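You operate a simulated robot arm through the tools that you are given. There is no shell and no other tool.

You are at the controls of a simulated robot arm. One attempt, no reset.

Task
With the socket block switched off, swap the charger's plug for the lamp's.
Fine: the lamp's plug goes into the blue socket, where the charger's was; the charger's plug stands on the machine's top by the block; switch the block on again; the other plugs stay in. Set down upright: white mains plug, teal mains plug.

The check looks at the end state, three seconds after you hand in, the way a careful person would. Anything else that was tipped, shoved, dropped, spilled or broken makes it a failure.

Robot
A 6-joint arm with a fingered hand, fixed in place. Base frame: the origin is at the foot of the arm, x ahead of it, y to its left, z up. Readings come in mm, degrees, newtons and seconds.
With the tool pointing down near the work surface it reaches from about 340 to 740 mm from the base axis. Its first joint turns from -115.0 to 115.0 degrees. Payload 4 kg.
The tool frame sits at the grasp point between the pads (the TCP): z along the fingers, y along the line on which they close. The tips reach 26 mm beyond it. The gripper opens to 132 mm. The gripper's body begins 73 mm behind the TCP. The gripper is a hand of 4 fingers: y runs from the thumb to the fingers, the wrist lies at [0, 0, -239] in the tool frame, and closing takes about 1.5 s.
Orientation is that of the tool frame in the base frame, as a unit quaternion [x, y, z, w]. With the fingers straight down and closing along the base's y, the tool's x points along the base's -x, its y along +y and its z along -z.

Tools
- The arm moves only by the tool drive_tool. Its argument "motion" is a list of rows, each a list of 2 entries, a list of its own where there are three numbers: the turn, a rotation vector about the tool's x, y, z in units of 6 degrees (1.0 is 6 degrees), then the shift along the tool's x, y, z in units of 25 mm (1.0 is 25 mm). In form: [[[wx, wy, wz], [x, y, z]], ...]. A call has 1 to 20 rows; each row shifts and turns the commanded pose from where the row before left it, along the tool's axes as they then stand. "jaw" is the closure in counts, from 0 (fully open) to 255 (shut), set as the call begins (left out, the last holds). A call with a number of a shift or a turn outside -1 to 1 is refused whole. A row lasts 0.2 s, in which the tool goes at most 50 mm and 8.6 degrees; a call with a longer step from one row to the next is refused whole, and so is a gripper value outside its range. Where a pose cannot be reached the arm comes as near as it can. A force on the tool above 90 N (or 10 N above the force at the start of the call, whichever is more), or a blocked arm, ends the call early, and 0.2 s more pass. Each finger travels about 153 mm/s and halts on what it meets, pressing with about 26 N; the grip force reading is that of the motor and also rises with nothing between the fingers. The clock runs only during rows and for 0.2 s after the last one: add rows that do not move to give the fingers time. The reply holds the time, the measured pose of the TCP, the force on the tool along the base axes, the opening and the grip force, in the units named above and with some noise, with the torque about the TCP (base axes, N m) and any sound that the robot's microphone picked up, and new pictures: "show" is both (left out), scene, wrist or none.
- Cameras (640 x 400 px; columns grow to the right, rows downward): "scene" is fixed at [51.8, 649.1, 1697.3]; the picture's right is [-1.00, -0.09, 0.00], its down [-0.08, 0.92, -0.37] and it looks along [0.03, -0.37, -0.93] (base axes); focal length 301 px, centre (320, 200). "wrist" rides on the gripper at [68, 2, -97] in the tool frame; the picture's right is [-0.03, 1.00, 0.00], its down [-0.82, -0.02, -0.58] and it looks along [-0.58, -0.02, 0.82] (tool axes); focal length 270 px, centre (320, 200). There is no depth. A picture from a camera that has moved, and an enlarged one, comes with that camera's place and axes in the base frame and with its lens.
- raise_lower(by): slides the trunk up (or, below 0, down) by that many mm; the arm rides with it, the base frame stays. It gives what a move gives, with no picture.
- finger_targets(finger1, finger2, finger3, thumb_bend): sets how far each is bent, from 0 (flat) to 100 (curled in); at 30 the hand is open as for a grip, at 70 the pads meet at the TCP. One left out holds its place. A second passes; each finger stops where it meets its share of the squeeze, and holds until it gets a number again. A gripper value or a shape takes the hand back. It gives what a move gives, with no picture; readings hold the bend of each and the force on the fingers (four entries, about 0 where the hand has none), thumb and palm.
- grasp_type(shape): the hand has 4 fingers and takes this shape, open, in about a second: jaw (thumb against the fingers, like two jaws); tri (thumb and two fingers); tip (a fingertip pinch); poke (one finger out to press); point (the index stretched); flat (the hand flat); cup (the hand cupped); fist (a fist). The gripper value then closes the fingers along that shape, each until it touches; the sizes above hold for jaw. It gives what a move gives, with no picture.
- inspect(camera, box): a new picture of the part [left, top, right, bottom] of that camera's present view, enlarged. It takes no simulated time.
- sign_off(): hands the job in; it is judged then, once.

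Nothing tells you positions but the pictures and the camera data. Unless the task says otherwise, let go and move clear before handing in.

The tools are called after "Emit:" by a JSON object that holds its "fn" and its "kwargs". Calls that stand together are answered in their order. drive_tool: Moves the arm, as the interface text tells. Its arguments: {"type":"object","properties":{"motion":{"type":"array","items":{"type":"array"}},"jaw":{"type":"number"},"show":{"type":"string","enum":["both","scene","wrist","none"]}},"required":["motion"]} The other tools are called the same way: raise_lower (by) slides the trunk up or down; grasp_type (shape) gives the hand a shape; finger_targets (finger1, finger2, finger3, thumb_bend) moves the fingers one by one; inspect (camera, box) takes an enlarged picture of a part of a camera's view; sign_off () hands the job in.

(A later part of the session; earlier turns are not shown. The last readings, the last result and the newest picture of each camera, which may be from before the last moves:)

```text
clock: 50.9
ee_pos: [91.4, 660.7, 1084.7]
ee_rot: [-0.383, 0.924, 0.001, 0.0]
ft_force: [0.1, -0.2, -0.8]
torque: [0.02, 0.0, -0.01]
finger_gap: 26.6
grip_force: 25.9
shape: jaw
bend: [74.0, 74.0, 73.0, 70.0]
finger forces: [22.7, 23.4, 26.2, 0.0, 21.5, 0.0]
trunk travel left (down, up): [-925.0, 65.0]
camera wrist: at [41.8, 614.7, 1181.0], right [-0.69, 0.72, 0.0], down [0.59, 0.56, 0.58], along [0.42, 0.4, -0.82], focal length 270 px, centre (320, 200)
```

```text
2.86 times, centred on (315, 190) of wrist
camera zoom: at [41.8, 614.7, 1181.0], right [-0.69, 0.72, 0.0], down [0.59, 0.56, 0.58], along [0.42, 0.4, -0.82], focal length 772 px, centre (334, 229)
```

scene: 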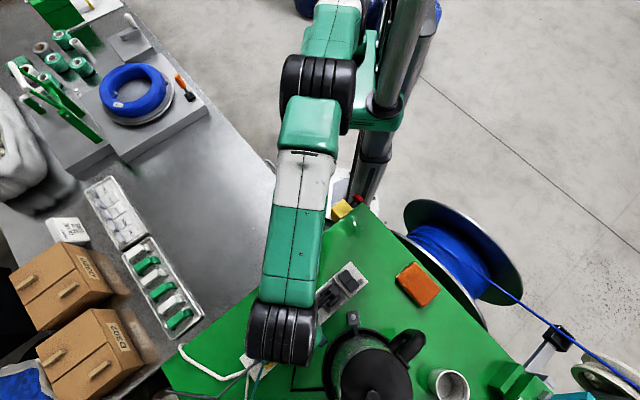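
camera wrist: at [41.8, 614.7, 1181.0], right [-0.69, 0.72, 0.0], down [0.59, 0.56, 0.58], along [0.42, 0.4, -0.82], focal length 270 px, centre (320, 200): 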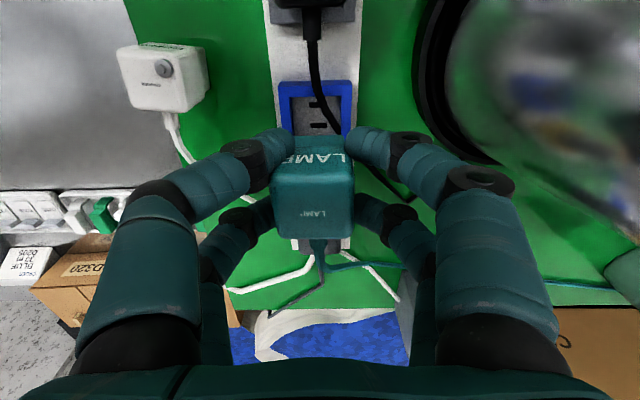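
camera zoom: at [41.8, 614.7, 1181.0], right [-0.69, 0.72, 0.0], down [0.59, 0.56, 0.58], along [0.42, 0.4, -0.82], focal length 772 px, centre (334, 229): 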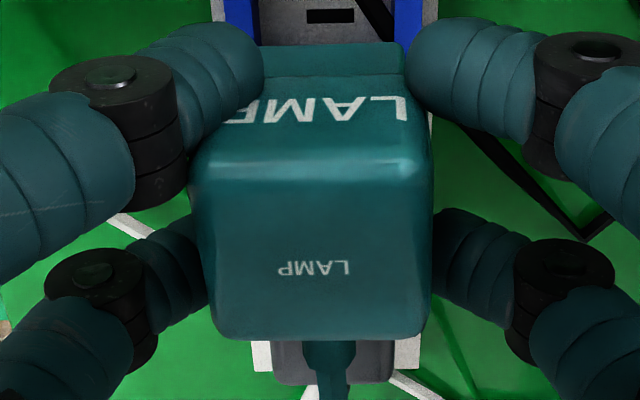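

Comparing with how the charger sat, the lamp plug needs only about +1 mm along the block. I will come down to just above the frame and check again.

Emit:
{"fn": "drive_tool", "kwargs": {"motion": [[[0, 0, 0], [-0.048, 0.016, 0.4]], [[0, 0, 0], [0, 0, 0.4]], [[0, 0, 0], [0, 0, 0.4]], [[0, 0, 0], [0, 0, 0.3]], [[0, 0, 0], [0, 0, 0]]], "show": "wrist"}}

Emit:
{"fn": "inspect", "kwargs": {"camera": "wrist", "box": [250, 80, 390, 180]}}

```text
clock: 52.1
ee_pos: [90.1, 660.9, 1046.0]
ee_rot: [-0.382, 0.924, 0.0, 0.001]
ft_force: [-0.4, -0.4, -0.9]
torque: [-0.01, -0.01, 0.02]
finger_gap: 26.9
grip_force: 26.0
shape: jaw
bend: [74.0, 74.0, 73.0, 70.0]
finger forces: [22.7, 23.4, 26.2, 0.0, 21.5, 0.1]
trunk travel left (down, up): [-925.0, 65.0]
camera wrist: at [40.7, 615.0, 1143.0], right [-0.69, 0.72, 0.0], down [0.59, 0.56, 0.58], along [0.42, 0.4, -0.82], focal length 270 px, centre (320, 200)
```

wrist: 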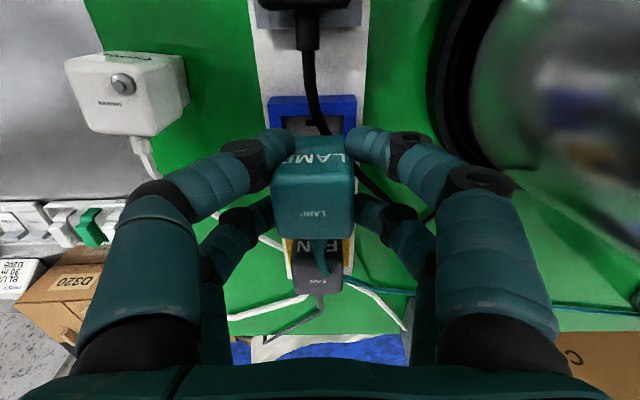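

```text
4.00 times, centred on (320, 130) of wrist
camera zoom: at [40.7, 615.0, 1143.0], right [-0.69, 0.72, 0.0], down [0.59, 0.56, 0.58], along [0.42, 0.4, -0.82], focal length 1081 px, centre (320, 480)
```

zoom: 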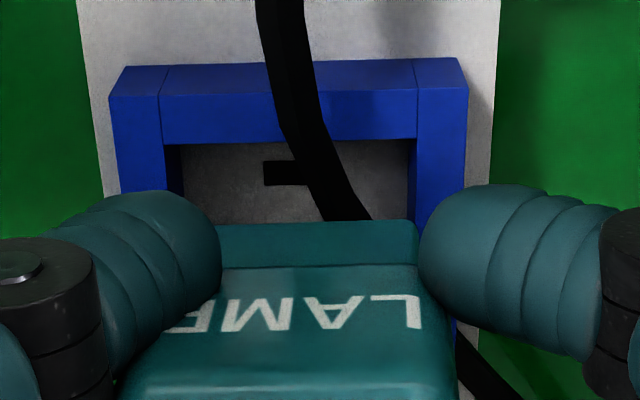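

The lamp plug should shift about 1.3 mm left and 1.3 mm further along. I will apply that and lower slightly.

Emit:
{"fn": "drive_tool", "kwargs": {"motion": [[[0, 0, 0], [-0.055, -0.055, 0]], [[0, 0, 0], [0, 0, 0.2]], [[0, 0, 0], [0, 0, 0]], [[0, 0, 0], [0, 0, 0]]], "show": "none"}}

Emit:
{"fn": "inspect", "kwargs": {"camera": "wrist", "box": [250, 80, 390, 180]}}

```text
clock: 53.1
ee_pos: [93.2, 661.7, 1041.3]
ee_rot: [-0.382, 0.924, 0.0, 0.0]
ft_force: [0.6, 0.2, -0.5]
torque: [0.0, -0.01, 0.0]
finger_gap: 26.7
grip_force: 25.6
shape: jaw
bend: [74.0, 74.0, 73.0, 70.0]
finger forces: [22.7, 23.6, 26.2, 0.0, 21.5, 0.0]
trunk travel left (down, up): [-925.0, 65.0]
```

```text
4.00 times, centred on (320, 130) of wrist
camera zoom: at [43.7, 615.1, 1138.3], right [-0.69, 0.72, 0.0], down [0.59, 0.56, 0.58], along [0.42, 0.4, -0.82], focal length 1081 px, centre (320, 480)
```

zoom: 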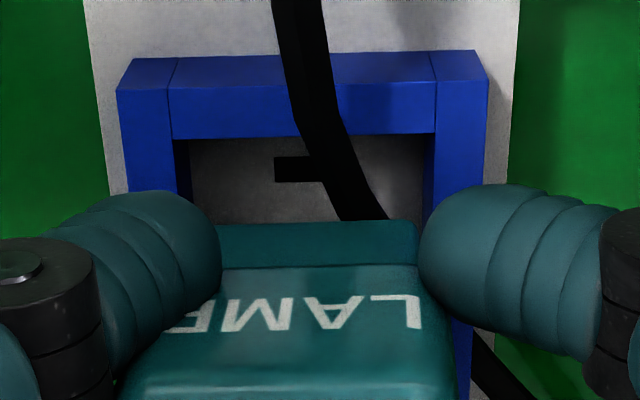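

I overshot by roughly 0.8 mm each way; I will apply a small correction back and re-check.

Emit:
{"fn": "drive_tool", "kwargs": {"motion": [[[0, 0, 0], [0.03, 0.03, 0]], [[0, 0, 0], [0, 0, 0]], [[0, 0, 0], [0, 0, 0]]], "show": "none"}}

Emit:
{"fn": "inspect", "kwargs": {"camera": "wrist", "box": [250, 80, 390, 180]}}

```text
clock: 53.9
ee_pos: [92.9, 661.7, 1040.1]
ee_rot: [-0.383, 0.924, 0.0, -0.001]
ft_force: [0.3, 0.0, -0.8]
torque: [-0.01, 0.02, -0.01]
finger_gap: 26.7
grip_force: 26.6
shape: jaw
bend: [74.0, 74.0, 73.0, 70.0]
finger forces: [22.7, 23.6, 26.2, 0.1, 21.5, 0.0]
trunk travel left (down, up): [-925.0, 65.0]
```

```text
4.00 times, centred on (320, 130) of wrist
camera zoom: at [43.0, 614.6, 1138.3], right [-0.69, 0.72, 0.0], down [0.59, 0.56, 0.58], along [0.42, 0.4, -0.82], focal length 1081 px, centre (320, 480)
```

zoom: 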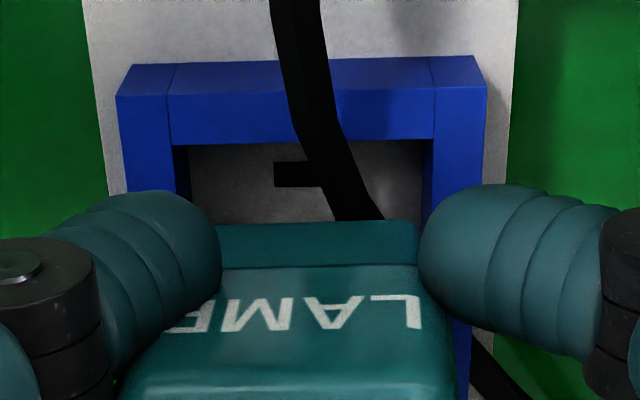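

The offset along the block is now good; I will nudge 0.7 mm to the right and lower into the recess while watching the forces.

Emit:
{"fn": "drive_tool", "kwargs": {"motion": [[[0, 0, 0], [0, 0.03, 0]], [[0, 0, 0], [0, 0, 0.1]], [[0, 0, 0], [0, 0, 0.1]], [[0, 0, 0], [0, 0, 0]]], "show": "none"}}

Emit:
{"fn": "inspect", "kwargs": {"camera": "wrist", "box": [250, 80, 390, 180]}}

```text
clock: 54.9
ee_pos: [90.8, 662.3, 1038.1]
ee_rot: [-0.382, 0.924, 0.0, 0.0]
ft_force: [0.7, 0.4, -1.4]
torque: [-0.01, 0.02, -0.03]
finger_gap: 26.6
grip_force: 26.1
shape: jaw
bend: [74.0, 74.0, 73.0, 70.0]
finger forces: [22.7, 23.4, 26.2, 0.1, 21.5, 0.0]
trunk travel left (down, up): [-925.0, 65.0]
```

```text
4.00 times, centred on (320, 130) of wrist
camera zoom: at [42.5, 615.4, 1133.6], right [-0.69, 0.72, 0.0], down [0.59, 0.56, 0.58], along [0.42, 0.4, -0.82], focal length 1081 px, centre (320, 480)
```

zoom: 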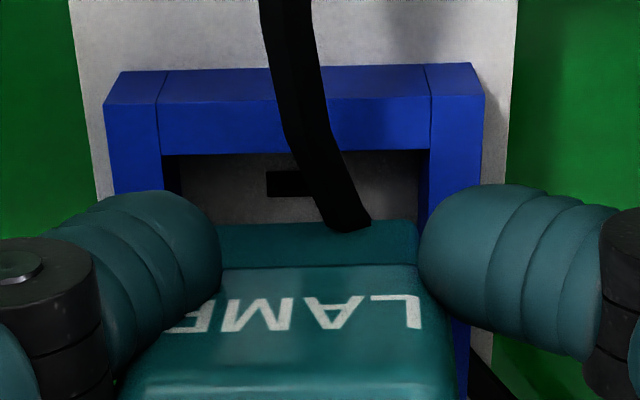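

Both offsets are now under about 0.5 mm. I will lower in small steps.

Emit:
{"fn": "drive_tool", "kwargs": {"motion": [[[0, 0, 0], [0, 0, 0.1]], [[0, 0, 0], [0, 0, 0.1]], [[0, 0, 0], [0, 0, 0]]], "show": "none"}}

Emit:
{"fn": "inspect", "kwargs": {"camera": "wrist", "box": [250, 80, 390, 180]}}

```text
clock: 55.7
ee_pos: [91.1, 661.9, 1033.9]
ee_rot: [-0.383, 0.924, 0.001, 0.001]
ft_force: [-1.0, 0.4, 6.9]
torque: [0.02, -0.14, 0.0]
finger_gap: 26.9
grip_force: 26.1
shape: jaw
bend: [74.0, 74.0, 73.0, 70.0]
finger forces: [22.9, 25.0, 26.4, 0.0, 22.4, 0.1]
trunk travel left (down, up): [-925.0, 65.0]
```

```text
4.00 times, centred on (320, 130) of wrist
camera zoom: at [42.4, 615.0, 1130.3], right [-0.69, 0.72, 0.0], down [0.59, 0.56, 0.58], along [0.42, 0.4, -0.82], focal length 1081 px, centre (320, 480)
```

zoom: 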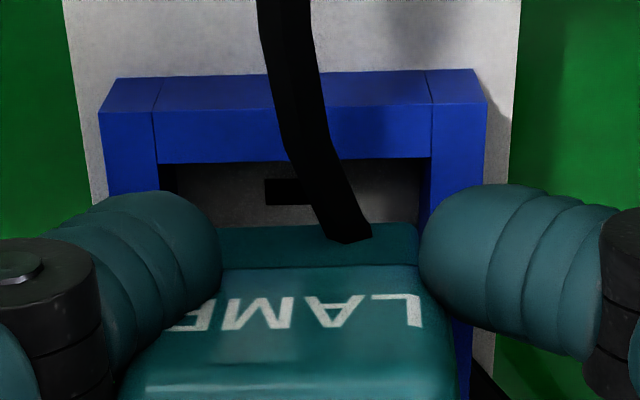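

A light contact of about 7 N appears, offset toward the far-left corner. I will press slightly more to read the contact point better.

Emit:
{"fn": "drive_tool", "kwargs": {"motion": [[[0, 0, 0], [0, 0, 0.05]], [[0, 0, 0], [0, 0, 0]]], "show": "none"}}

Emit:
{"fn": "drive_tool", "kwargs": {"motion": [[[0, 0, 0], [0, 0, 0]]], "show": "none"}}

Emit:
{"fn": "inspect", "kwargs": {"camera": "wrist", "box": [250, 110, 390, 260]}}

```text
clock: 56.3
ee_pos: [90.8, 660.7, 1032.1]
ee_rot: [-0.383, 0.924, 0.001, 0.001]
ft_force: [-2.5, -0.1, 17.2]
torque: [0.01, -0.31, 0.01]
finger_gap: 26.9
grip_force: 25.7
shape: jaw
bend: [74.0, 74.0, 73.0, 70.0]
finger forces: [23.1, 26.8, 27.1, 0.0, 24.0, 0.1]
trunk travel left (down, up): [-925.0, 65.0]
```

```text
clock: 56.7
ee_pos: [91.1, 661.1, 1031.4]
ee_rot: [-0.382, 0.924, 0.001, 0.002]
ft_force: [-2.3, 0.2, 19.5]
torque: [0.14, -0.26, 0.03]
finger_gap: 26.0
grip_force: 25.8
shape: jaw
bend: [75.0, 74.0, 73.0, 70.0]
finger forces: [27.3, 25.7, 32.5, 0.1, 22.1, 0.1]
trunk travel left (down, up): [-925.0, 65.0]
```

```text
2.67 times, centred on (320, 185) of wrist
camera zoom: at [42.0, 614.5, 1128.2], right [-0.69, 0.72, 0.0], down [0.59, 0.56, 0.58], along [0.42, 0.4, -0.82], focal length 721 px, centre (320, 240)
```

zoom: 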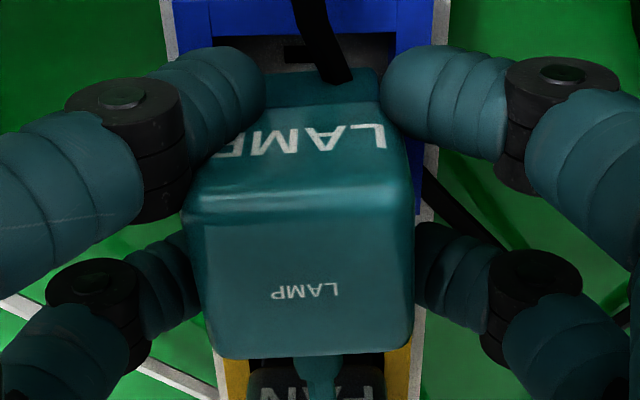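

The contact point lies near the far-left corner of the plug base. I will lift a few millimetres and check the plug's yaw and tilt in the hand more carefully.

Emit:
{"fn": "drive_tool", "kwargs": {"motion": [[[0, 0, 0], [0, 0, -0.2]], [[0, 0, 0], [0, 0, -0.1]], [[0, 0, 0], [0, 0, 0]]], "show": "none"}}

Emit:
{"fn": "inspect", "kwargs": {"camera": "wrist", "box": [260, 120, 370, 190]}}

Emit:
{"fn": "inspect", "kwargs": {"camera": "wrist", "box": [260, 175, 370, 245]}}

Emit:
{"fn": "inspect", "kwargs": {"camera": "wrist", "box": [260, 80, 370, 150]}}

```text
clock: 57.5
ee_pos: [90.5, 662.0, 1036.8]
ee_rot: [-0.382, 0.924, -0.001, -0.001]
ft_force: [0.1, -0.1, -0.6]
torque: [-0.01, -0.02, -0.03]
finger_gap: 25.6
grip_force: 25.7
shape: jaw
bend: [75.0, 74.0, 73.0, 70.0]
finger forces: [26.3, 23.5, 31.3, 0.0, 22.5, 0.1]
trunk travel left (down, up): [-925.0, 65.0]
```

```text
5.71 times, centred on (315, 155) of wrist
camera zoom: at [42.0, 615.3, 1133.8], right [-0.69, 0.72, 0.0], down [0.59, 0.56, 0.58], along [0.42, 0.4, -0.82], focal length 1544 px, centre (349, 457)
```

zoom: 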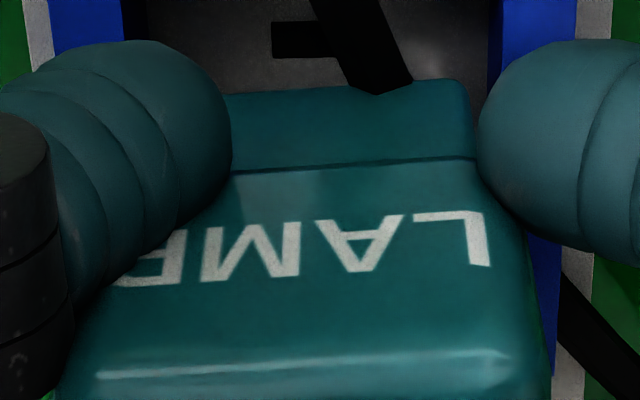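

```text
5.71 times, centred on (315, 210) of wrist
camera zoom: at [42.0, 615.3, 1133.8], right [-0.69, 0.72, 0.0], down [0.59, 0.56, 0.58], along [0.42, 0.4, -0.82], focal length 1544 px, centre (349, 143)
```

zoom: 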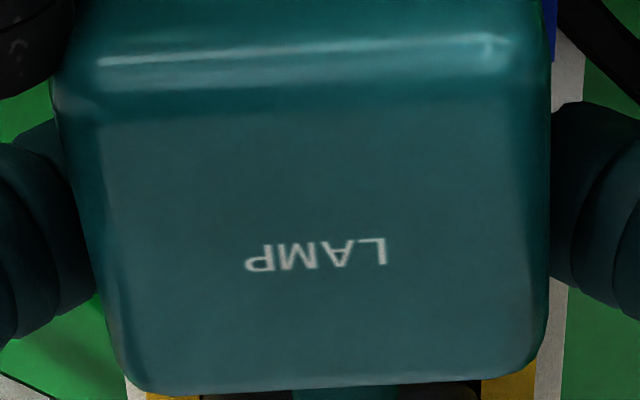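

```text
5.71 times, centred on (315, 115) of wrist
camera zoom: at [42.0, 615.3, 1133.8], right [-0.69, 0.72, 0.0], down [0.59, 0.56, 0.58], along [0.42, 0.4, -0.82], focal length 1544 px, centre (349, 686)
```

zoom: 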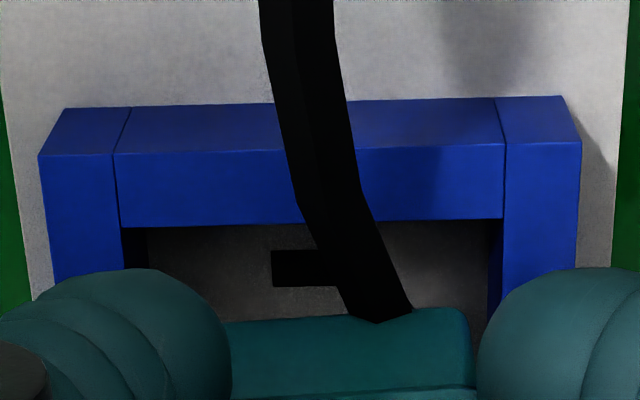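

Label-based triangulation shows the plug about 4.5 mm too far along the block, with its far edge resting on the frame's far bar, and yawed about 2°. I will lift clear and correct both.

Emit:
{"fn": "drive_tool", "kwargs": {"motion": [[[0, 0, 0], [0, 0, -0.3]], [[0, 0, 0.33], [0, 0, 0]], [[0, 0, 0], [0.184, -0.03, 0]], [[0, 0, 0], [0, 0, 0]], [[0, 0, 0], [0, 0, 0]]], "show": "none"}}

Emit:
{"fn": "inspect", "kwargs": {"camera": "wrist", "box": [260, 80, 370, 150]}}

Emit:
{"fn": "inspect", "kwargs": {"camera": "wrist", "box": [260, 175, 370, 245]}}

```text
clock: 58.7
ee_pos: [88.4, 657.4, 1045.1]
ee_rot: [-0.367, 0.93, 0.0, 0.0]
ft_force: [-0.3, 0.3, -0.5]
torque: [0.01, 0.0, -0.02]
finger_gap: 26.1
grip_force: 25.8
shape: jaw
bend: [75.0, 74.0, 73.0, 70.0]
finger forces: [26.3, 23.7, 31.3, 0.0, 22.4, 0.1]
trunk travel left (down, up): [-925.0, 65.0]
```

```text
5.71 times, centred on (315, 115) of wrist
camera zoom: at [37.6, 613.1, 1142.1], right [-0.66, 0.75, 0.0], down [0.61, 0.54, 0.58], along [0.43, 0.38, -0.82], focal length 1544 px, centre (349, 686)
```

zoom: 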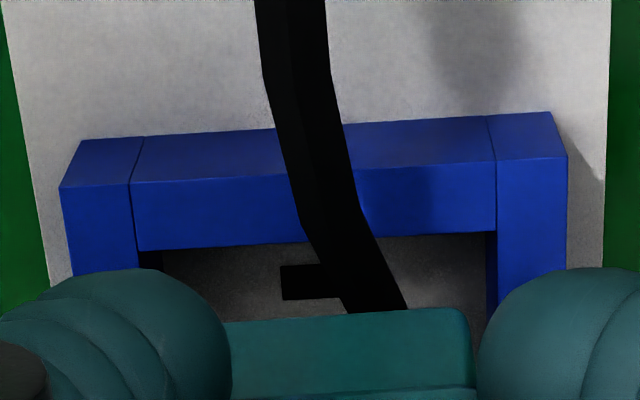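

```text
5.71 times, centred on (315, 210) of wrist
camera zoom: at [37.6, 613.1, 1142.1], right [-0.66, 0.75, 0.0], down [0.61, 0.54, 0.58], along [0.43, 0.38, -0.82], focal length 1544 px, centre (349, 143)
```

zoom: 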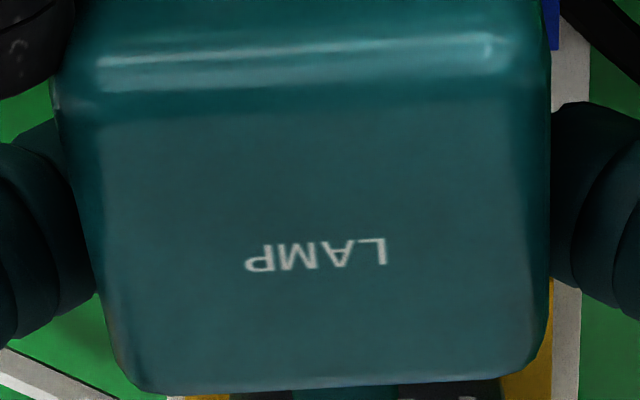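

Yaw is now matched and the plug looks centred within about a millimetre. I will lower gently again, watching force and torque.

Emit:
{"fn": "drive_tool", "kwargs": {"motion": [[[0, 0, 0], [-0.02, 0.01, 0.2]], [[0, 0, 0], [0, 0, 0.1]], [[0, 0, 0], [0, 0, 0]]], "show": "none"}}

Emit:
{"fn": "drive_tool", "kwargs": {"motion": [[[0, 0, 0], [0, 0, 0.1]], [[0, 0, 0], [0, 0, 0]]], "show": "none"}}

Emit:
{"fn": "inspect", "kwargs": {"camera": "wrist", "box": [260, 80, 370, 150]}}

```text
clock: 59.5
ee_pos: [88.3, 659.1, 1036.8]
ee_rot: [-0.366, 0.93, 0.0, 0.0]
ft_force: [0.5, 0.1, -0.9]
torque: [0.0, 0.0, 0.05]
finger_gap: 25.8
grip_force: 26.1
shape: jaw
bend: [75.0, 74.0, 73.0, 70.0]
finger forces: [26.3, 23.6, 31.3, 0.0, 22.3, 0.1]
trunk travel left (down, up): [-925.0, 65.0]
```

```text
clock: 60.1
ee_pos: [89.6, 658.8, 1034.6]
ee_rot: [-0.366, 0.93, 0.0, 0.0]
ft_force: [-0.2, 0.0, -1.4]
torque: [-0.05, -0.02, 0.05]
finger_gap: 25.6
grip_force: 25.6
shape: jaw
bend: [75.0, 74.0, 73.0, 70.0]
finger forces: [26.4, 23.7, 31.3, 0.0, 22.4, 0.0]
trunk travel left (down, up): [-925.0, 65.0]
```

```text
5.71 times, centred on (315, 115) of wrist
camera zoom: at [37.9, 614.8, 1131.2], right [-0.66, 0.75, 0.0], down [0.61, 0.54, 0.58], along [0.43, 0.38, -0.82], focal length 1544 px, centre (349, 686)
```

zoom: 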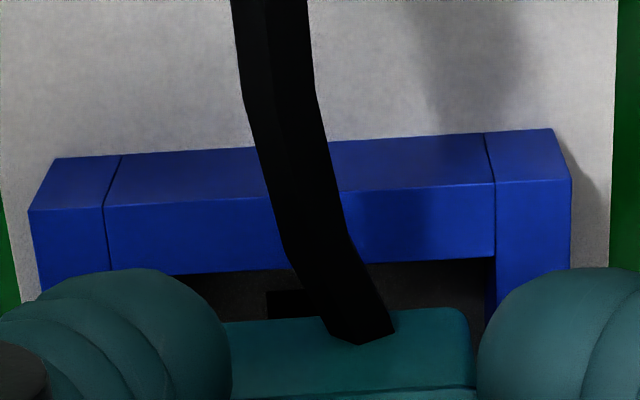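

No contact so far. I will keep lowering in small steps.

Emit:
{"fn": "drive_tool", "kwargs": {"motion": [[[0, 0, 0], [0, -0.02, 0.1]], [[0, 0, 0], [0, 0, 0]]], "show": "none"}}

Emit:
{"fn": "drive_tool", "kwargs": {"motion": [[[0, 0, 0], [0, 0, 0.1]], [[0, 0, 0], [0, 0, 0]]], "show": "none"}}

```text
clock: 60.7
ee_pos: [89.1, 657.3, 1034.7]
ee_rot: [-0.367, 0.93, 0.0, 0.0]
ft_force: [-0.1, -0.5, -0.2]
torque: [0.02, 0.01, 0.0]
finger_gap: 25.6
grip_force: 26.1
shape: jaw
bend: [75.0, 74.0, 73.0, 70.0]
finger forces: [26.3, 23.6, 31.4, 0.1, 22.4, 0.0]
trunk travel left (down, up): [-925.0, 65.0]
```

```text
clock: 61.3
ee_pos: [88.9, 658.1, 1031.0]
ee_rot: [-0.366, 0.931, 0.0, 0.0]
ft_force: [0.7, 0.4, -1.1]
torque: [-0.01, 0.0, -0.03]
finger_gap: 25.5
grip_force: 26.3
shape: jaw
bend: [75.0, 74.0, 73.0, 70.0]
finger forces: [26.3, 23.6, 31.4, 0.0, 22.4, 0.0]
trunk travel left (down, up): [-925.0, 65.0]
```

Emit:
{"fn": "drive_tool", "kwargs": {"motion": [[[0, 0, 0], [0, 0, 0.1]], [[0, 0, 0], [0, 0, 0]]], "show": "none"}}

Emit:
{"fn": "inspect", "kwargs": {"camera": "wrist", "box": [260, 80, 370, 150]}}

Emit:
{"fn": "inspect", "kwargs": {"camera": "wrist", "box": [260, 175, 370, 245]}}

```text
clock: 61.9
ee_pos: [89.0, 658.1, 1028.0]
ee_rot: [-0.367, 0.93, 0.0, -0.001]
ft_force: [0.5, -0.4, -0.8]
torque: [0.01, 0.01, 0.02]
finger_gap: 26.0
grip_force: 26.0
shape: jaw
bend: [75.0, 74.0, 73.0, 70.0]
finger forces: [26.3, 23.6, 31.3, 0.1, 22.4, 0.1]
trunk travel left (down, up): [-925.0, 65.0]
```

```text
5.71 times, centred on (315, 115) of wrist
camera zoom: at [38.6, 613.9, 1124.8], right [-0.66, 0.75, 0.0], down [0.61, 0.54, 0.58], along [0.43, 0.38, -0.82], focal length 1544 px, centre (349, 686)
```

zoom: 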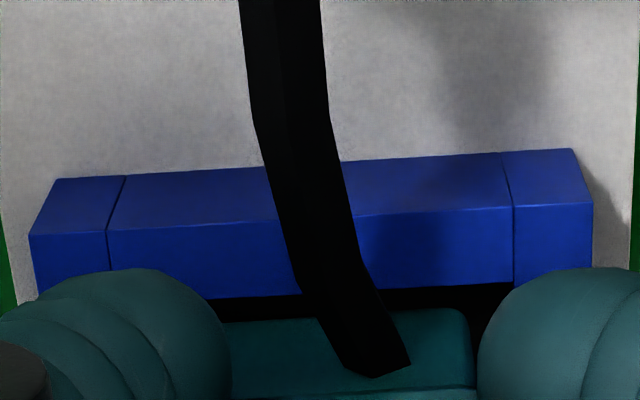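

```text
5.71 times, centred on (315, 210) of wrist
camera zoom: at [38.6, 613.9, 1124.8], right [-0.66, 0.75, 0.0], down [0.61, 0.54, 0.58], along [0.43, 0.38, -0.82], focal length 1544 px, centre (349, 143)
```

zoom: 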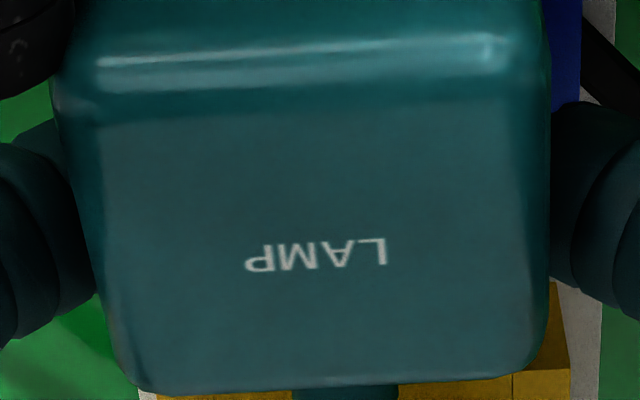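

No contact at TCP z≈1028 and the step is inside the recess, deeper than before. I will continue down.

Emit:
{"fn": "drive_tool", "kwargs": {"motion": [[[0, 0, 0], [0, 0, 0.08]], [[0, 0, 0], [0, 0, 0]]], "show": "none"}}

Emit:
{"fn": "drive_tool", "kwargs": {"motion": [[[0, 0, 0], [0, 0, 0.08]], [[0, 0, 0], [0, 0, 0]]], "show": "none"}}

```text
clock: 62.5
ee_pos: [89.7, 657.8, 1026.2]
ee_rot: [-0.367, 0.93, 0.0, 0.0]
ft_force: [0.7, -0.4, 0.0]
torque: [0.0, 0.03, 0.01]
finger_gap: 25.4
grip_force: 25.5
shape: jaw
bend: [75.0, 74.0, 73.0, 70.0]
finger forces: [26.3, 23.7, 31.2, 0.0, 22.3, 0.0]
trunk travel left (down, up): [-925.0, 65.0]
```

```text
clock: 63.1
ee_pos: [88.6, 657.2, 1024.4]
ee_rot: [-0.366, 0.93, 0.0, 0.0]
ft_force: [0.6, 0.3, -0.8]
torque: [-0.01, 0.02, -0.01]
finger_gap: 25.6
grip_force: 25.6
shape: jaw
bend: [75.0, 74.0, 73.0, 70.0]
finger forces: [26.3, 23.6, 31.2, 0.0, 22.3, 0.0]
trunk travel left (down, up): [-925.0, 65.0]
```

Emit:
{"fn": "drive_tool", "kwargs": {"motion": [[[0, 0, 0], [0, 0, 0.08]], [[0, 0, 0], [0, 0, 0]]], "show": "none"}}

Emit:
{"fn": "inspect", "kwargs": {"camera": "wrist", "box": [240, 80, 400, 250]}}

```text
clock: 63.7
ee_pos: [89.9, 656.8, 1021.5]
ee_rot: [-0.366, 0.93, 0.0, 0.0]
ft_force: [0.5, -0.1, -1.2]
torque: [-0.04, 0.01, -0.04]
finger_gap: 25.8
grip_force: 25.9
shape: jaw
bend: [75.0, 74.0, 73.0, 70.0]
finger forces: [26.3, 23.6, 31.3, 0.1, 22.4, 0.0]
trunk travel left (down, up): [-925.0, 65.0]
```

```text
2.35 times, centred on (320, 165) of wrist
camera zoom: at [38.2, 612.9, 1119.2], right [-0.66, 0.75, 0.0], down [0.61, 0.54, 0.58], along [0.43, 0.38, -0.82], focal length 636 px, centre (320, 282)
```

zoom: 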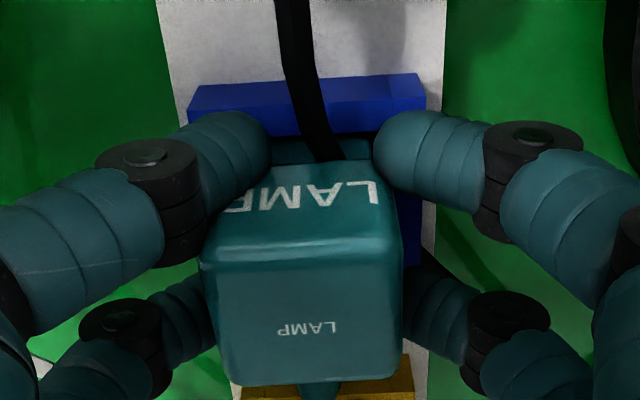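

Emit:
{"fn": "drive_tool", "kwargs": {"motion": [[[0, 0, 0], [0, 0, 0.08]], [[0, 0, 0], [0, 0, 0]]], "show": "none"}}

Emit:
{"fn": "drive_tool", "kwargs": {"motion": [[[0, 0, 0], [0, 0, 0.06]], [[0, 0, 0], [0, 0, 0]]], "show": "none"}}

```text
clock: 64.3
ee_pos: [89.6, 657.5, 1020.3]
ee_rot: [-0.367, 0.93, 0.0, 0.0]
ft_force: [-0.1, -0.1, -0.8]
torque: [-0.01, -0.01, -0.02]
finger_gap: 25.7
grip_force: 25.9
shape: jaw
bend: [75.0, 74.0, 73.0, 70.0]
finger forces: [26.3, 23.6, 31.3, 0.0, 22.3, 0.0]
trunk travel left (down, up): [-925.0, 65.0]
```

```text
clock: 64.9
ee_pos: [89.1, 656.7, 1018.6]
ee_rot: [-0.366, 0.931, 0.0, 0.001]
ft_force: [-0.3, 0.4, -1.7]
torque: [0.01, 0.01, 0.01]
finger_gap: 25.5
grip_force: 26.0
shape: jaw
bend: [75.0, 74.0, 73.0, 70.0]
finger forces: [26.2, 23.6, 31.2, 0.0, 22.3, 0.1]
trunk travel left (down, up): [-925.0, 65.0]
```

Emit:
{"fn": "drive_tool", "kwargs": {"motion": [[[0, 0, 0], [0, 0, 0.06]], [[0, 0, 0], [0, 0, 0]]], "show": "none"}}

Emit:
{"fn": "drive_tool", "kwargs": {"motion": [[[0, 0, 0], [0, 0, 0.06]], [[0, 0, 0], [0, 0, 0]]], "show": "wrist"}}

Emit:
{"fn": "inspect", "kwargs": {"camera": "wrist", "box": [240, 80, 400, 180]}}

```text
clock: 65.5
ee_pos: [88.2, 658.4, 1017.1]
ee_rot: [-0.366, 0.93, 0.0, 0.0]
ft_force: [-0.5, 0.4, -0.9]
torque: [-0.02, 0.04, -0.04]
finger_gap: 25.3
grip_force: 25.9
shape: jaw
bend: [75.0, 74.0, 73.0, 70.0]
finger forces: [26.3, 23.6, 31.3, 0.0, 22.3, 0.1]
trunk travel left (down, up): [-925.0, 65.0]
```

```text
clock: 66.1
ee_pos: [88.6, 657.3, 1016.2]
ee_rot: [-0.367, 0.93, 0.0, 0.001]
ft_force: [-0.1, 0.5, 4.3]
torque: [-0.02, -0.11, 0.0]
finger_gap: 25.3
grip_force: 26.2
shape: jaw
bend: [75.0, 74.0, 73.0, 70.0]
finger forces: [26.6, 24.0, 36.2, 0.0, 22.0, 0.0]
trunk travel left (down, up): [-925.0, 65.0]
camera wrist: at [37.9, 613.1, 1113.5], right [-0.66, 0.75, 0.0], down [0.61, 0.54, 0.58], along [0.43, 0.38, -0.82], focal length 270 px, centre (320, 200)
```

wrist: 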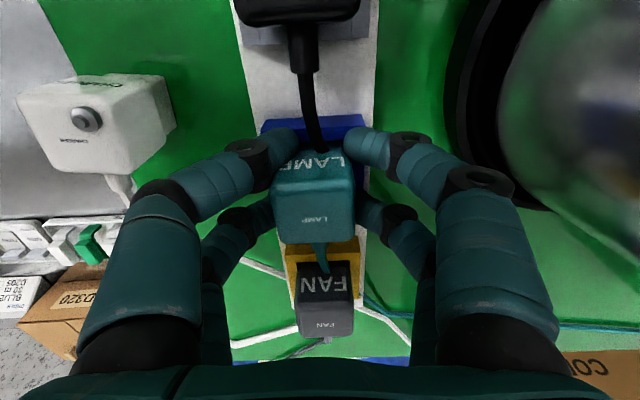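

```text
4.00 times, centred on (320, 130) of wrist
camera zoom: at [37.9, 613.1, 1113.5], right [-0.66, 0.75, 0.0], down [0.61, 0.54, 0.58], along [0.43, 0.38, -0.82], focal length 1081 px, centre (320, 480)
```

zoom: 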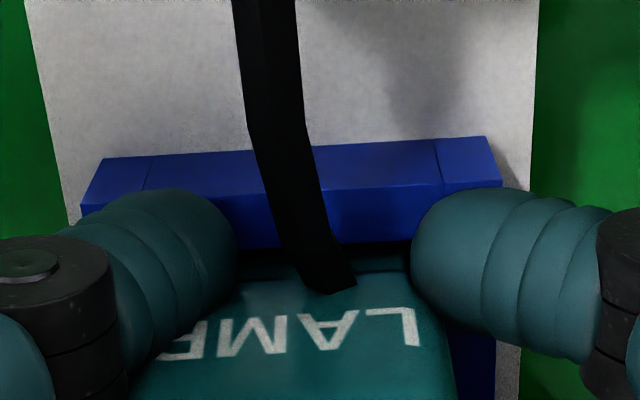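

The light contact here looks like a fingertip touching the frame; the plug's top is at about its expected seated height. I will let go and check how the plug sits.

Emit:
{"fn": "drive_tool", "kwargs": {"motion": [[[0, 0, 0], [0, 0, -0.06]], [[0, 0, 0], [0, 0, 0]]], "show": "none"}}

Emit:
{"fn": "drive_tool", "kwargs": {"motion": [[[0, 0, 0], [0, 0, 0]], [[0, 0, 0], [0, 0, 0]], [[0, 0, 0], [0, 0, 0]], [[0, 0, 0], [0, 0, 0]]], "jaw": 125, "show": "wrist"}}

Emit:
{"fn": "inspect", "kwargs": {"camera": "wrist", "box": [240, 80, 400, 250]}}

```text
clock: 66.7
ee_pos: [88.6, 658.5, 1017.0]
ee_rot: [-0.366, 0.931, -0.002, 0.0]
ft_force: [0.1, -0.1, -1.0]
torque: [-0.01, -0.01, -0.01]
finger_gap: 26.0
grip_force: 26.1
shape: jaw
bend: [75.0, 74.0, 73.0, 70.0]
finger forces: [26.4, 23.6, 31.3, 0.0, 22.2, 0.0]
trunk travel left (down, up): [-925.0, 65.0]
```

```text
clock: 67.7
ee_pos: [88.4, 657.4, 1016.8]
ee_rot: [-0.366, 0.931, 0.0, 0.0]
ft_force: [0.0, 0.2, -0.1]
torque: [0.01, -0.02, 0.01]
finger_gap: 66.8
grip_force: 0.0
shape: jaw
bend: [73.0, 73.0, 73.0, 70.0]
finger forces: [0.0, 0.0, 0.0, 0.0, 0.0, 0.1]
trunk travel left (down, up): [-925.0, 65.0]
camera wrist: at [37.7, 613.4, 1114.5], right [-0.66, 0.75, 0.0], down [0.61, 0.54, 0.58], along [0.43, 0.38, -0.82], focal length 270 px, centre (320, 200)
```

wrist: 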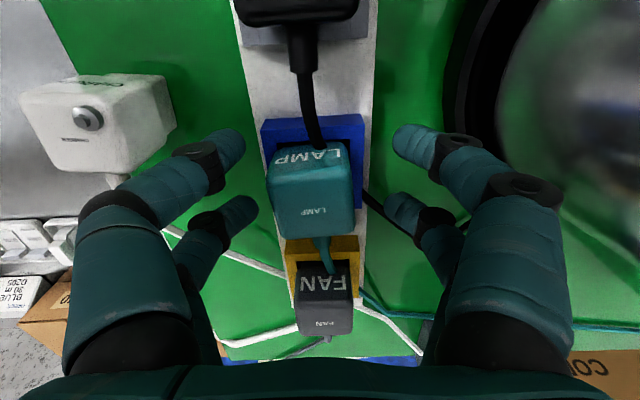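

```text
2.35 times, centred on (320, 165) of wrist
camera zoom: at [37.7, 613.4, 1114.5], right [-0.66, 0.75, 0.0], down [0.61, 0.54, 0.58], along [0.43, 0.38, -0.82], focal length 636 px, centre (320, 282)
```

zoom: 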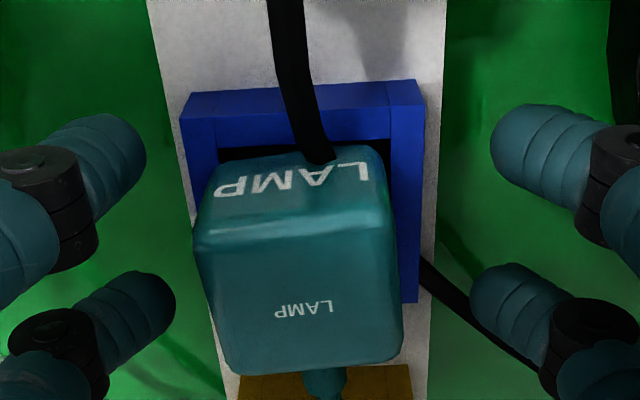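

On release the plug dropped a few millimetres into place. I will rise and inspect how it sits compared with the other plugs.

Emit:
{"fn": "drive_tool", "kwargs": {"motion": [[[0, 0, 0], [0, 0, -0.3]], [[0, 0, 0], [0, 0, -0.6]], [[0, 0, 0], [0, 0, -0.8]], [[0, 0, 0], [0, 0, -0.8]], [[0, 0, 0], [0, 0, -0.8]], [[0, 0, 0], [0, 0, -0.8]], [[0, 0, -0.33], [0, 0, 0]], [[0, 0, 0], [0, 0, 0]]]}}

Emit:
{"fn": "inspect", "kwargs": {"camera": "wrist", "box": [250, 60, 390, 170]}}

Emit:
{"fn": "inspect", "kwargs": {"camera": "wrist", "box": [120, 0, 440, 220]}}

```text
clock: 69.5
ee_pos: [88.6, 657.9, 1118.6]
ee_rot: [-0.382, 0.924, 0.0, -0.001]
ft_force: [-0.8, 0.5, 0.2]
torque: [0.01, -0.04, 0.0]
finger_gap: 67.1
grip_force: 0.1
shape: jaw
bend: [73.0, 73.0, 73.0, 70.0]
finger forces: [0.1, 0.0, 0.0, 0.1, 0.0, 0.0]
trunk travel left (down, up): [-925.0, 65.0]
camera wrist: at [40.4, 611.5, 1216.0], right [-0.69, 0.72, 0.0], down [0.59, 0.56, 0.58], along [0.42, 0.4, -0.82], focal length 270 px, centre (320, 200)
```

scene: 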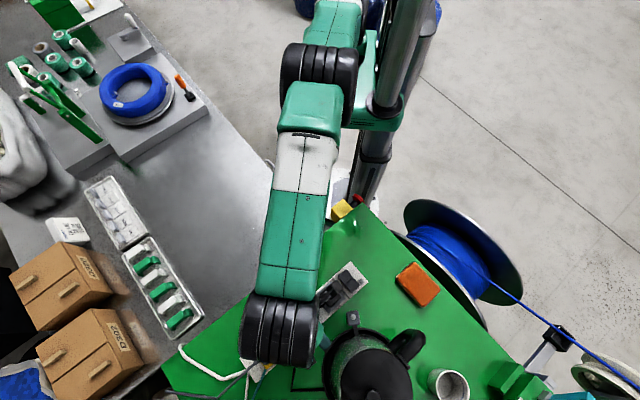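
wrist: 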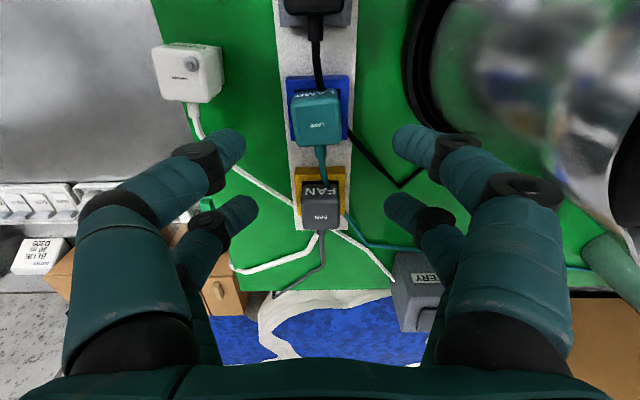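

```text
3.64 times, centred on (320, 115) of wrist
camera zoom: at [40.4, 611.5, 1216.0], right [-0.69, 0.72, 0.0], down [0.59, 0.56, 0.58], along [0.42, 0.4, -0.82], focal length 983 px, centre (320, 509)
```

zoom: 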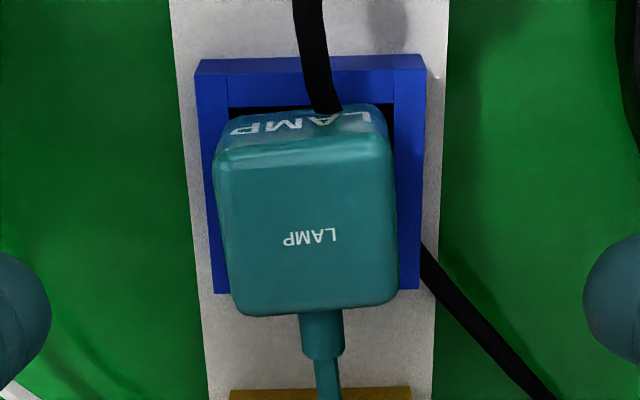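

```text
1.82 times, centred on (280, 110) of wrist
camera zoom: at [40.4, 611.5, 1216.0], right [-0.69, 0.72, 0.0], down [0.59, 0.56, 0.58], along [0.42, 0.4, -0.82], focal length 491 px, centre (393, 364)
```

zoom: 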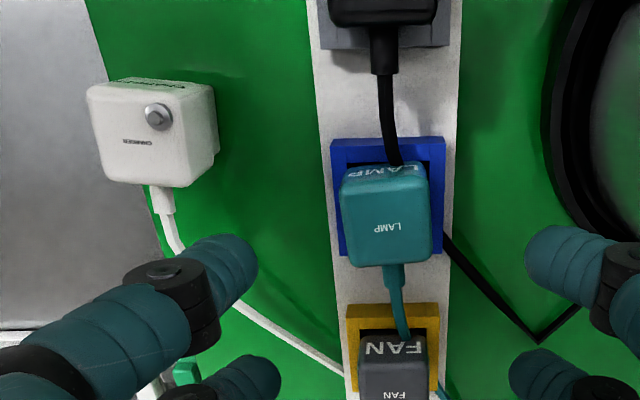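

The lamp plug sits in the blue socket at about seated height but is yawed roughly 4–5° from the frame. I will come down, grip it squarely higher up on the body, and press it home aligned.

Emit:
{"fn": "drive_tool", "kwargs": {"motion": [[[0, 0, 0], [-0.04, -0.068, 0.5]], [[0, 0, 0], [0, 0, 0.8]], [[0, 0, 0], [0, 0, 0.8]], [[0, 0, 0], [0, 0, 0.8]], [[0, 0, 0], [0, 0, 0.66]], [[0, 0, 0], [0, 0, 0]]], "show": "wrist"}}

Emit:
{"fn": "inspect", "kwargs": {"camera": "wrist", "box": [220, 80, 420, 230]}}

```text
clock: 70.9
ee_pos: [91.0, 657.2, 1028.2]
ee_rot: [-0.383, 0.924, 0.0, 0.001]
ft_force: [0.5, -0.4, -1.0]
torque: [0.01, 0.01, 0.03]
finger_gap: 66.9
grip_force: 0.1
shape: jaw
bend: [73.0, 73.0, 73.0, 70.0]
finger forces: [0.1, 0.0, 0.0, 0.1, 0.1, 0.0]
trunk travel left (down, up): [-925.0, 65.0]
camera wrist: at [41.7, 610.9, 1125.8], right [-0.69, 0.72, 0.0], down [0.59, 0.56, 0.58], along [0.42, 0.4, -0.82], focal length 270 px, centre (320, 200)
```

wrist: 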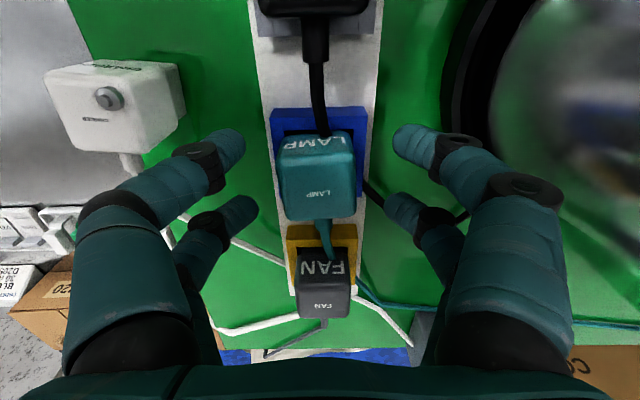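

```text
2.67 times, centred on (320, 155) of wrist
camera zoom: at [41.7, 610.9, 1125.8], right [-0.69, 0.72, 0.0], down [0.59, 0.56, 0.58], along [0.42, 0.4, -0.82], focal length 721 px, centre (320, 320)
```

zoom: 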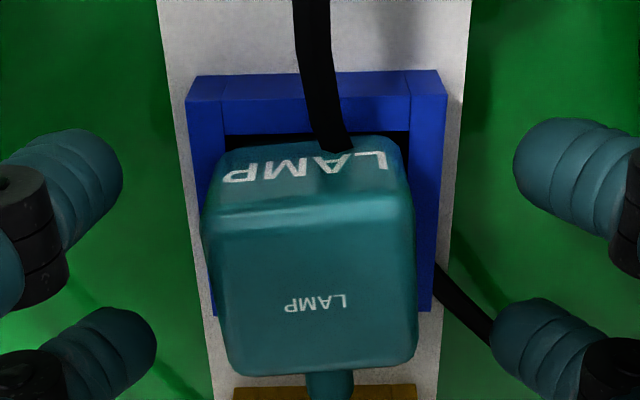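

The plug is centred within about 1 mm and its top is at z≈1022. I will grip it here and see whether the grip squares it.

Emit:
{"fn": "drive_tool", "kwargs": {"motion": [[[0, 0, 0], [0, -0.04, 0.1]], [[0, 0, 0], [0, 0, 0]]], "jaw": 165, "show": "none"}}

Emit:
{"fn": "drive_tool", "kwargs": {"motion": [[[0, 0, 0], [0, 0, 0]], [[0, 0, 0], [0, 0, 0]], [[0, 0, 0], [0, 0, 0]], [[0, 0, 0], [0, 0, 0]], [[0, 0, 0], [0, 0, 0]]], "jaw": 255, "show": "wrist"}}

Emit:
{"fn": "inspect", "kwargs": {"camera": "wrist", "box": [220, 80, 420, 230]}}

```text
clock: 71.5
ee_pos: [91.5, 656.5, 1027.6]
ee_rot: [-0.383, 0.924, 0.001, 0.001]
ft_force: [-0.4, -0.1, 0.3]
torque: [0.05, 0.03, 0.0]
finger_gap: 47.0
grip_force: 0.1
shape: jaw
bend: [73.0, 73.0, 73.0, 70.0]
finger forces: [0.0, 0.1, 0.1, 0.0, 0.1, 0.1]
trunk travel left (down, up): [-925.0, 65.0]
```

```text
clock: 72.7
ee_pos: [91.7, 655.7, 1028.6]
ee_rot: [-0.383, 0.924, 0.0, 0.0]
ft_force: [-0.8, 1.1, 0.2]
torque: [0.01, 0.04, 0.0]
finger_gap: 25.2
grip_force: 25.9
shape: jaw
bend: [74.0, 74.0, 73.0, 70.0]
finger forces: [23.9, 21.6, 23.1, 0.1, 23.3, 0.0]
trunk travel left (down, up): [-925.0, 65.0]
camera wrist: at [42.3, 610.4, 1124.5], right [-0.69, 0.72, 0.0], down [0.59, 0.56, 0.58], along [0.42, 0.4, -0.82], focal length 270 px, centre (320, 200)
```

wrist: 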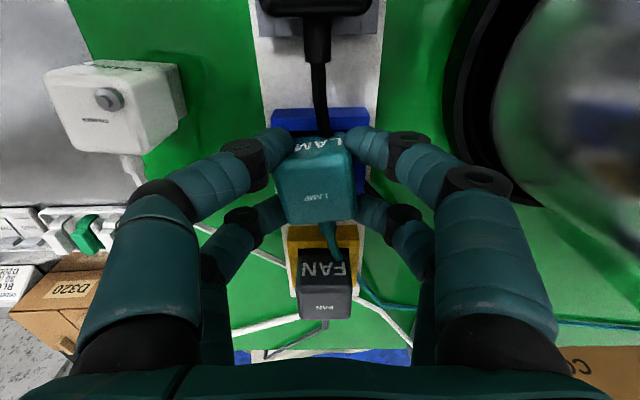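

```text
2.67 times, centred on (320, 155) of wrist
camera zoom: at [42.3, 610.4, 1124.5], right [-0.69, 0.72, 0.0], down [0.59, 0.56, 0.58], along [0.42, 0.4, -0.82], focal length 721 px, centre (320, 320)
```

zoom: 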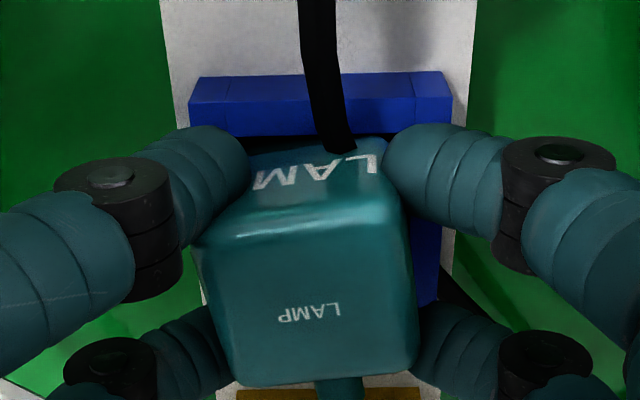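

The grip shows the plug can still turn in the recess; it is now about 8° off. I will turn the hand to square the plug with the frame and check.

Emit:
{"fn": "drive_tool", "kwargs": {"motion": [[[0, 0, 0.35], [0, 0, 0]], [[0, 0, 0.35], [0, 0, 0]], [[0, 0, 0.35], [0, 0, 0]], [[0, 0, 0.33], [0, 0, 0]], [[0, 0, 0], [0, 0, 0]]], "show": "wrist"}}

Emit:
{"fn": "inspect", "kwargs": {"camera": "wrist", "box": [220, 80, 420, 230]}}

```text
clock: 73.9
ee_pos: [92.2, 656.3, 1028.3]
ee_rot: [-0.314, 0.949, -0.001, 0.0]
ft_force: [-0.1, -0.4, 0.0]
torque: [0.03, -0.01, 0.0]
finger_gap: 25.1
grip_force: 25.6
shape: jaw
bend: [74.0, 74.0, 73.0, 70.0]
finger forces: [23.9, 21.1, 23.5, 0.0, 23.8, 0.0]
trunk travel left (down, up): [-925.0, 65.0]
camera wrist: at [36.1, 618.6, 1124.6], right [-0.58, 0.82, 0.0], down [0.67, 0.47, 0.58], along [0.47, 0.33, -0.82], focal length 270 px, centre (320, 200)
```

wrist: 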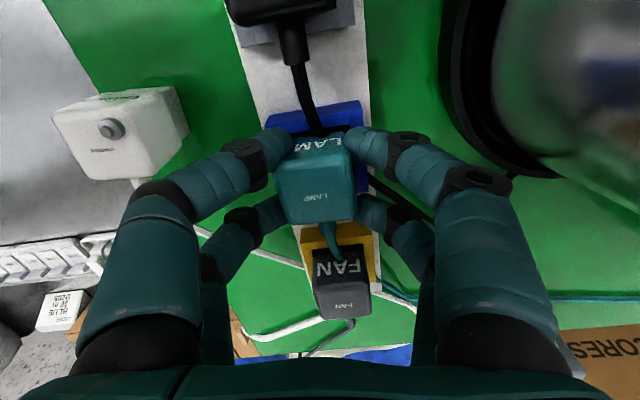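

```text
2.67 times, centred on (320, 155) of wrist
camera zoom: at [36.1, 618.6, 1124.6], right [-0.58, 0.82, 0.0], down [0.67, 0.47, 0.58], along [0.47, 0.33, -0.82], focal length 721 px, centre (320, 320)
```

zoom: 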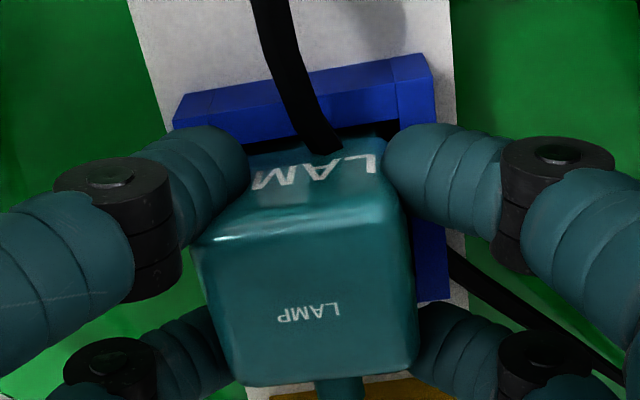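

The plug is now parallel with the frame. I will press down gently to feel for the floor.

Emit:
{"fn": "drive_tool", "kwargs": {"motion": [[[0, 0, 0], [0, 0, 0.08]], [[0, 0, 0], [0, 0, 0]]], "show": "none"}}

Emit:
{"fn": "drive_tool", "kwargs": {"motion": [[[0, 0, 0], [0, 0, 0.08]], [[0, 0, 0], [0, 0, 0]]], "show": "none"}}

```text
clock: 74.5
ee_pos: [92.2, 657.5, 1027.3]
ee_rot: [-0.315, 0.949, 0.001, 0.0]
ft_force: [-0.1, 0.6, 9.5]
torque: [-0.19, 0.01, 0.01]
finger_gap: 25.3
grip_force: 25.8
shape: jaw
bend: [74.0, 74.0, 73.0, 70.0]
finger forces: [24.8, 22.0, 23.4, 0.1, 24.4, 0.0]
trunk travel left (down, up): [-925.0, 65.0]
```

```text
clock: 75.1
ee_pos: [92.6, 655.6, 1025.7]
ee_rot: [-0.315, 0.949, 0.002, 0.001]
ft_force: [-1.7, 5.7, 21.7]
torque: [-0.07, -0.02, -0.09]
finger_gap: 25.3
grip_force: 26.1
shape: jaw
bend: [74.0, 74.0, 73.0, 70.0]
finger forces: [27.6, 24.0, 23.7, 0.0, 24.8, 0.1]
trunk travel left (down, up): [-925.0, 65.0]
```

The plug bottoms out under pressing (about 22 N), and its top height matches a fully seated plug. I will ease the pressure and open the hand slowly so that it keeps its alignment.

Emit:
{"fn": "drive_tool", "kwargs": {"motion": [[[0, 0, 0], [0, 0, -0.06]], [[0, 0, 0], [0, 0, 0]]], "show": "none"}}

Emit:
{"fn": "drive_tool", "kwargs": {"motion": [[[0, 0, 0], [0, 0, 0]], [[0, 0, 0], [0, 0, 0]]], "jaw": 214, "show": "none"}}

Emit:
{"fn": "drive_tool", "kwargs": {"motion": [[[0, 0, 0], [0, 0, 0]], [[0, 0, 0], [0, 0, 0]]], "jaw": 206, "show": "none"}}

Emit:
{"fn": "drive_tool", "kwargs": {"motion": [[[0, 0, 0], [0, 0, 0]], [[0, 0, 0], [0, 0, 0]]], "jaw": 196, "show": "wrist"}}

Emit:
{"fn": "inspect", "kwargs": {"camera": "wrist", "box": [220, 80, 420, 230]}}

```text
clock: 75.7
ee_pos: [92.6, 656.9, 1024.2]
ee_rot: [-0.315, 0.949, 0.0, 0.0]
ft_force: [2.9, 10.6, 9.8]
torque: [0.47, -0.19, -0.27]
finger_gap: 20.3
grip_force: 26.6
shape: jaw
bend: [74.0, 75.0, 75.0, 73.0]
finger forces: [34.2, 42.4, 25.9, 0.1, 20.6, 0.1]
trunk travel left (down, up): [-925.0, 65.0]
```

```text
clock: 76.3
ee_pos: [92.9, 655.3, 1022.9]
ee_rot: [-0.315, 0.949, -0.002, -0.002]
ft_force: [3.8, 4.5, 1.2]
torque: [0.12, -0.1, -0.13]
finger_gap: 22.2
grip_force: 0.0
shape: jaw
bend: [72.0, 73.0, 73.0, 70.0]
finger forces: [1.6, 6.1, 0.1, 0.1, 0.2, 0.1]
trunk travel left (down, up): [-925.0, 65.0]
```

```text
clock: 76.9
ee_pos: [91.1, 655.0, 1024.2]
ee_rot: [-0.315, 0.949, -0.001, 0.0]
ft_force: [0.7, -0.1, -1.4]
torque: [0.0, -0.01, -0.03]
finger_gap: 25.3
grip_force: 0.2
shape: jaw
bend: [73.0, 73.0, 73.0, 70.0]
finger forces: [0.1, 1.0, 0.0, 0.0, 0.0, 0.1]
trunk travel left (down, up): [-925.0, 65.0]
```

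```text
clock: 77.5
ee_pos: [91.7, 654.9, 1025.8]
ee_rot: [-0.314, 0.949, 0.0, 0.001]
ft_force: [0.7, 0.5, -0.1]
torque: [0.05, 0.0, 0.0]
finger_gap: 30.0
grip_force: 0.0
shape: jaw
bend: [73.0, 73.0, 73.0, 70.0]
finger forces: [0.1, 0.3, 0.1, 0.0, 0.0, 0.1]
trunk travel left (down, up): [-925.0, 65.0]
camera wrist: at [36.4, 617.7, 1122.3], right [-0.58, 0.82, 0.0], down [0.67, 0.47, 0.58], along [0.47, 0.33, -0.82], focal length 270 px, centre (320, 200)
```

wrist: 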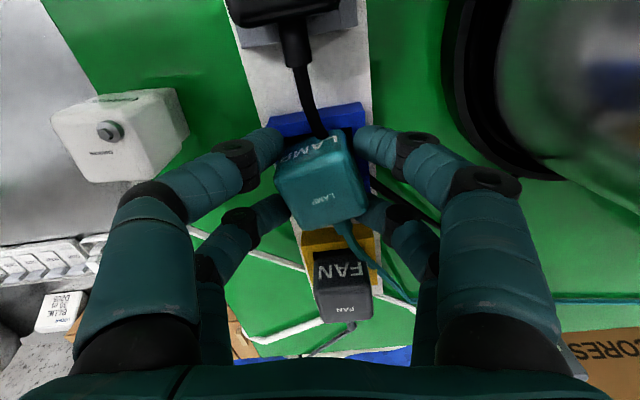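

```text
2.67 times, centred on (320, 155) of wrist
camera zoom: at [36.4, 617.7, 1122.3], right [-0.58, 0.82, 0.0], down [0.67, 0.47, 0.58], along [0.47, 0.33, -0.82], focal length 721 px, centre (320, 320)
```

zoom: 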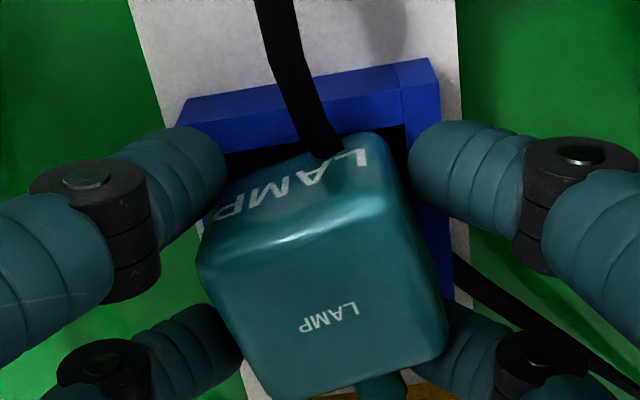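

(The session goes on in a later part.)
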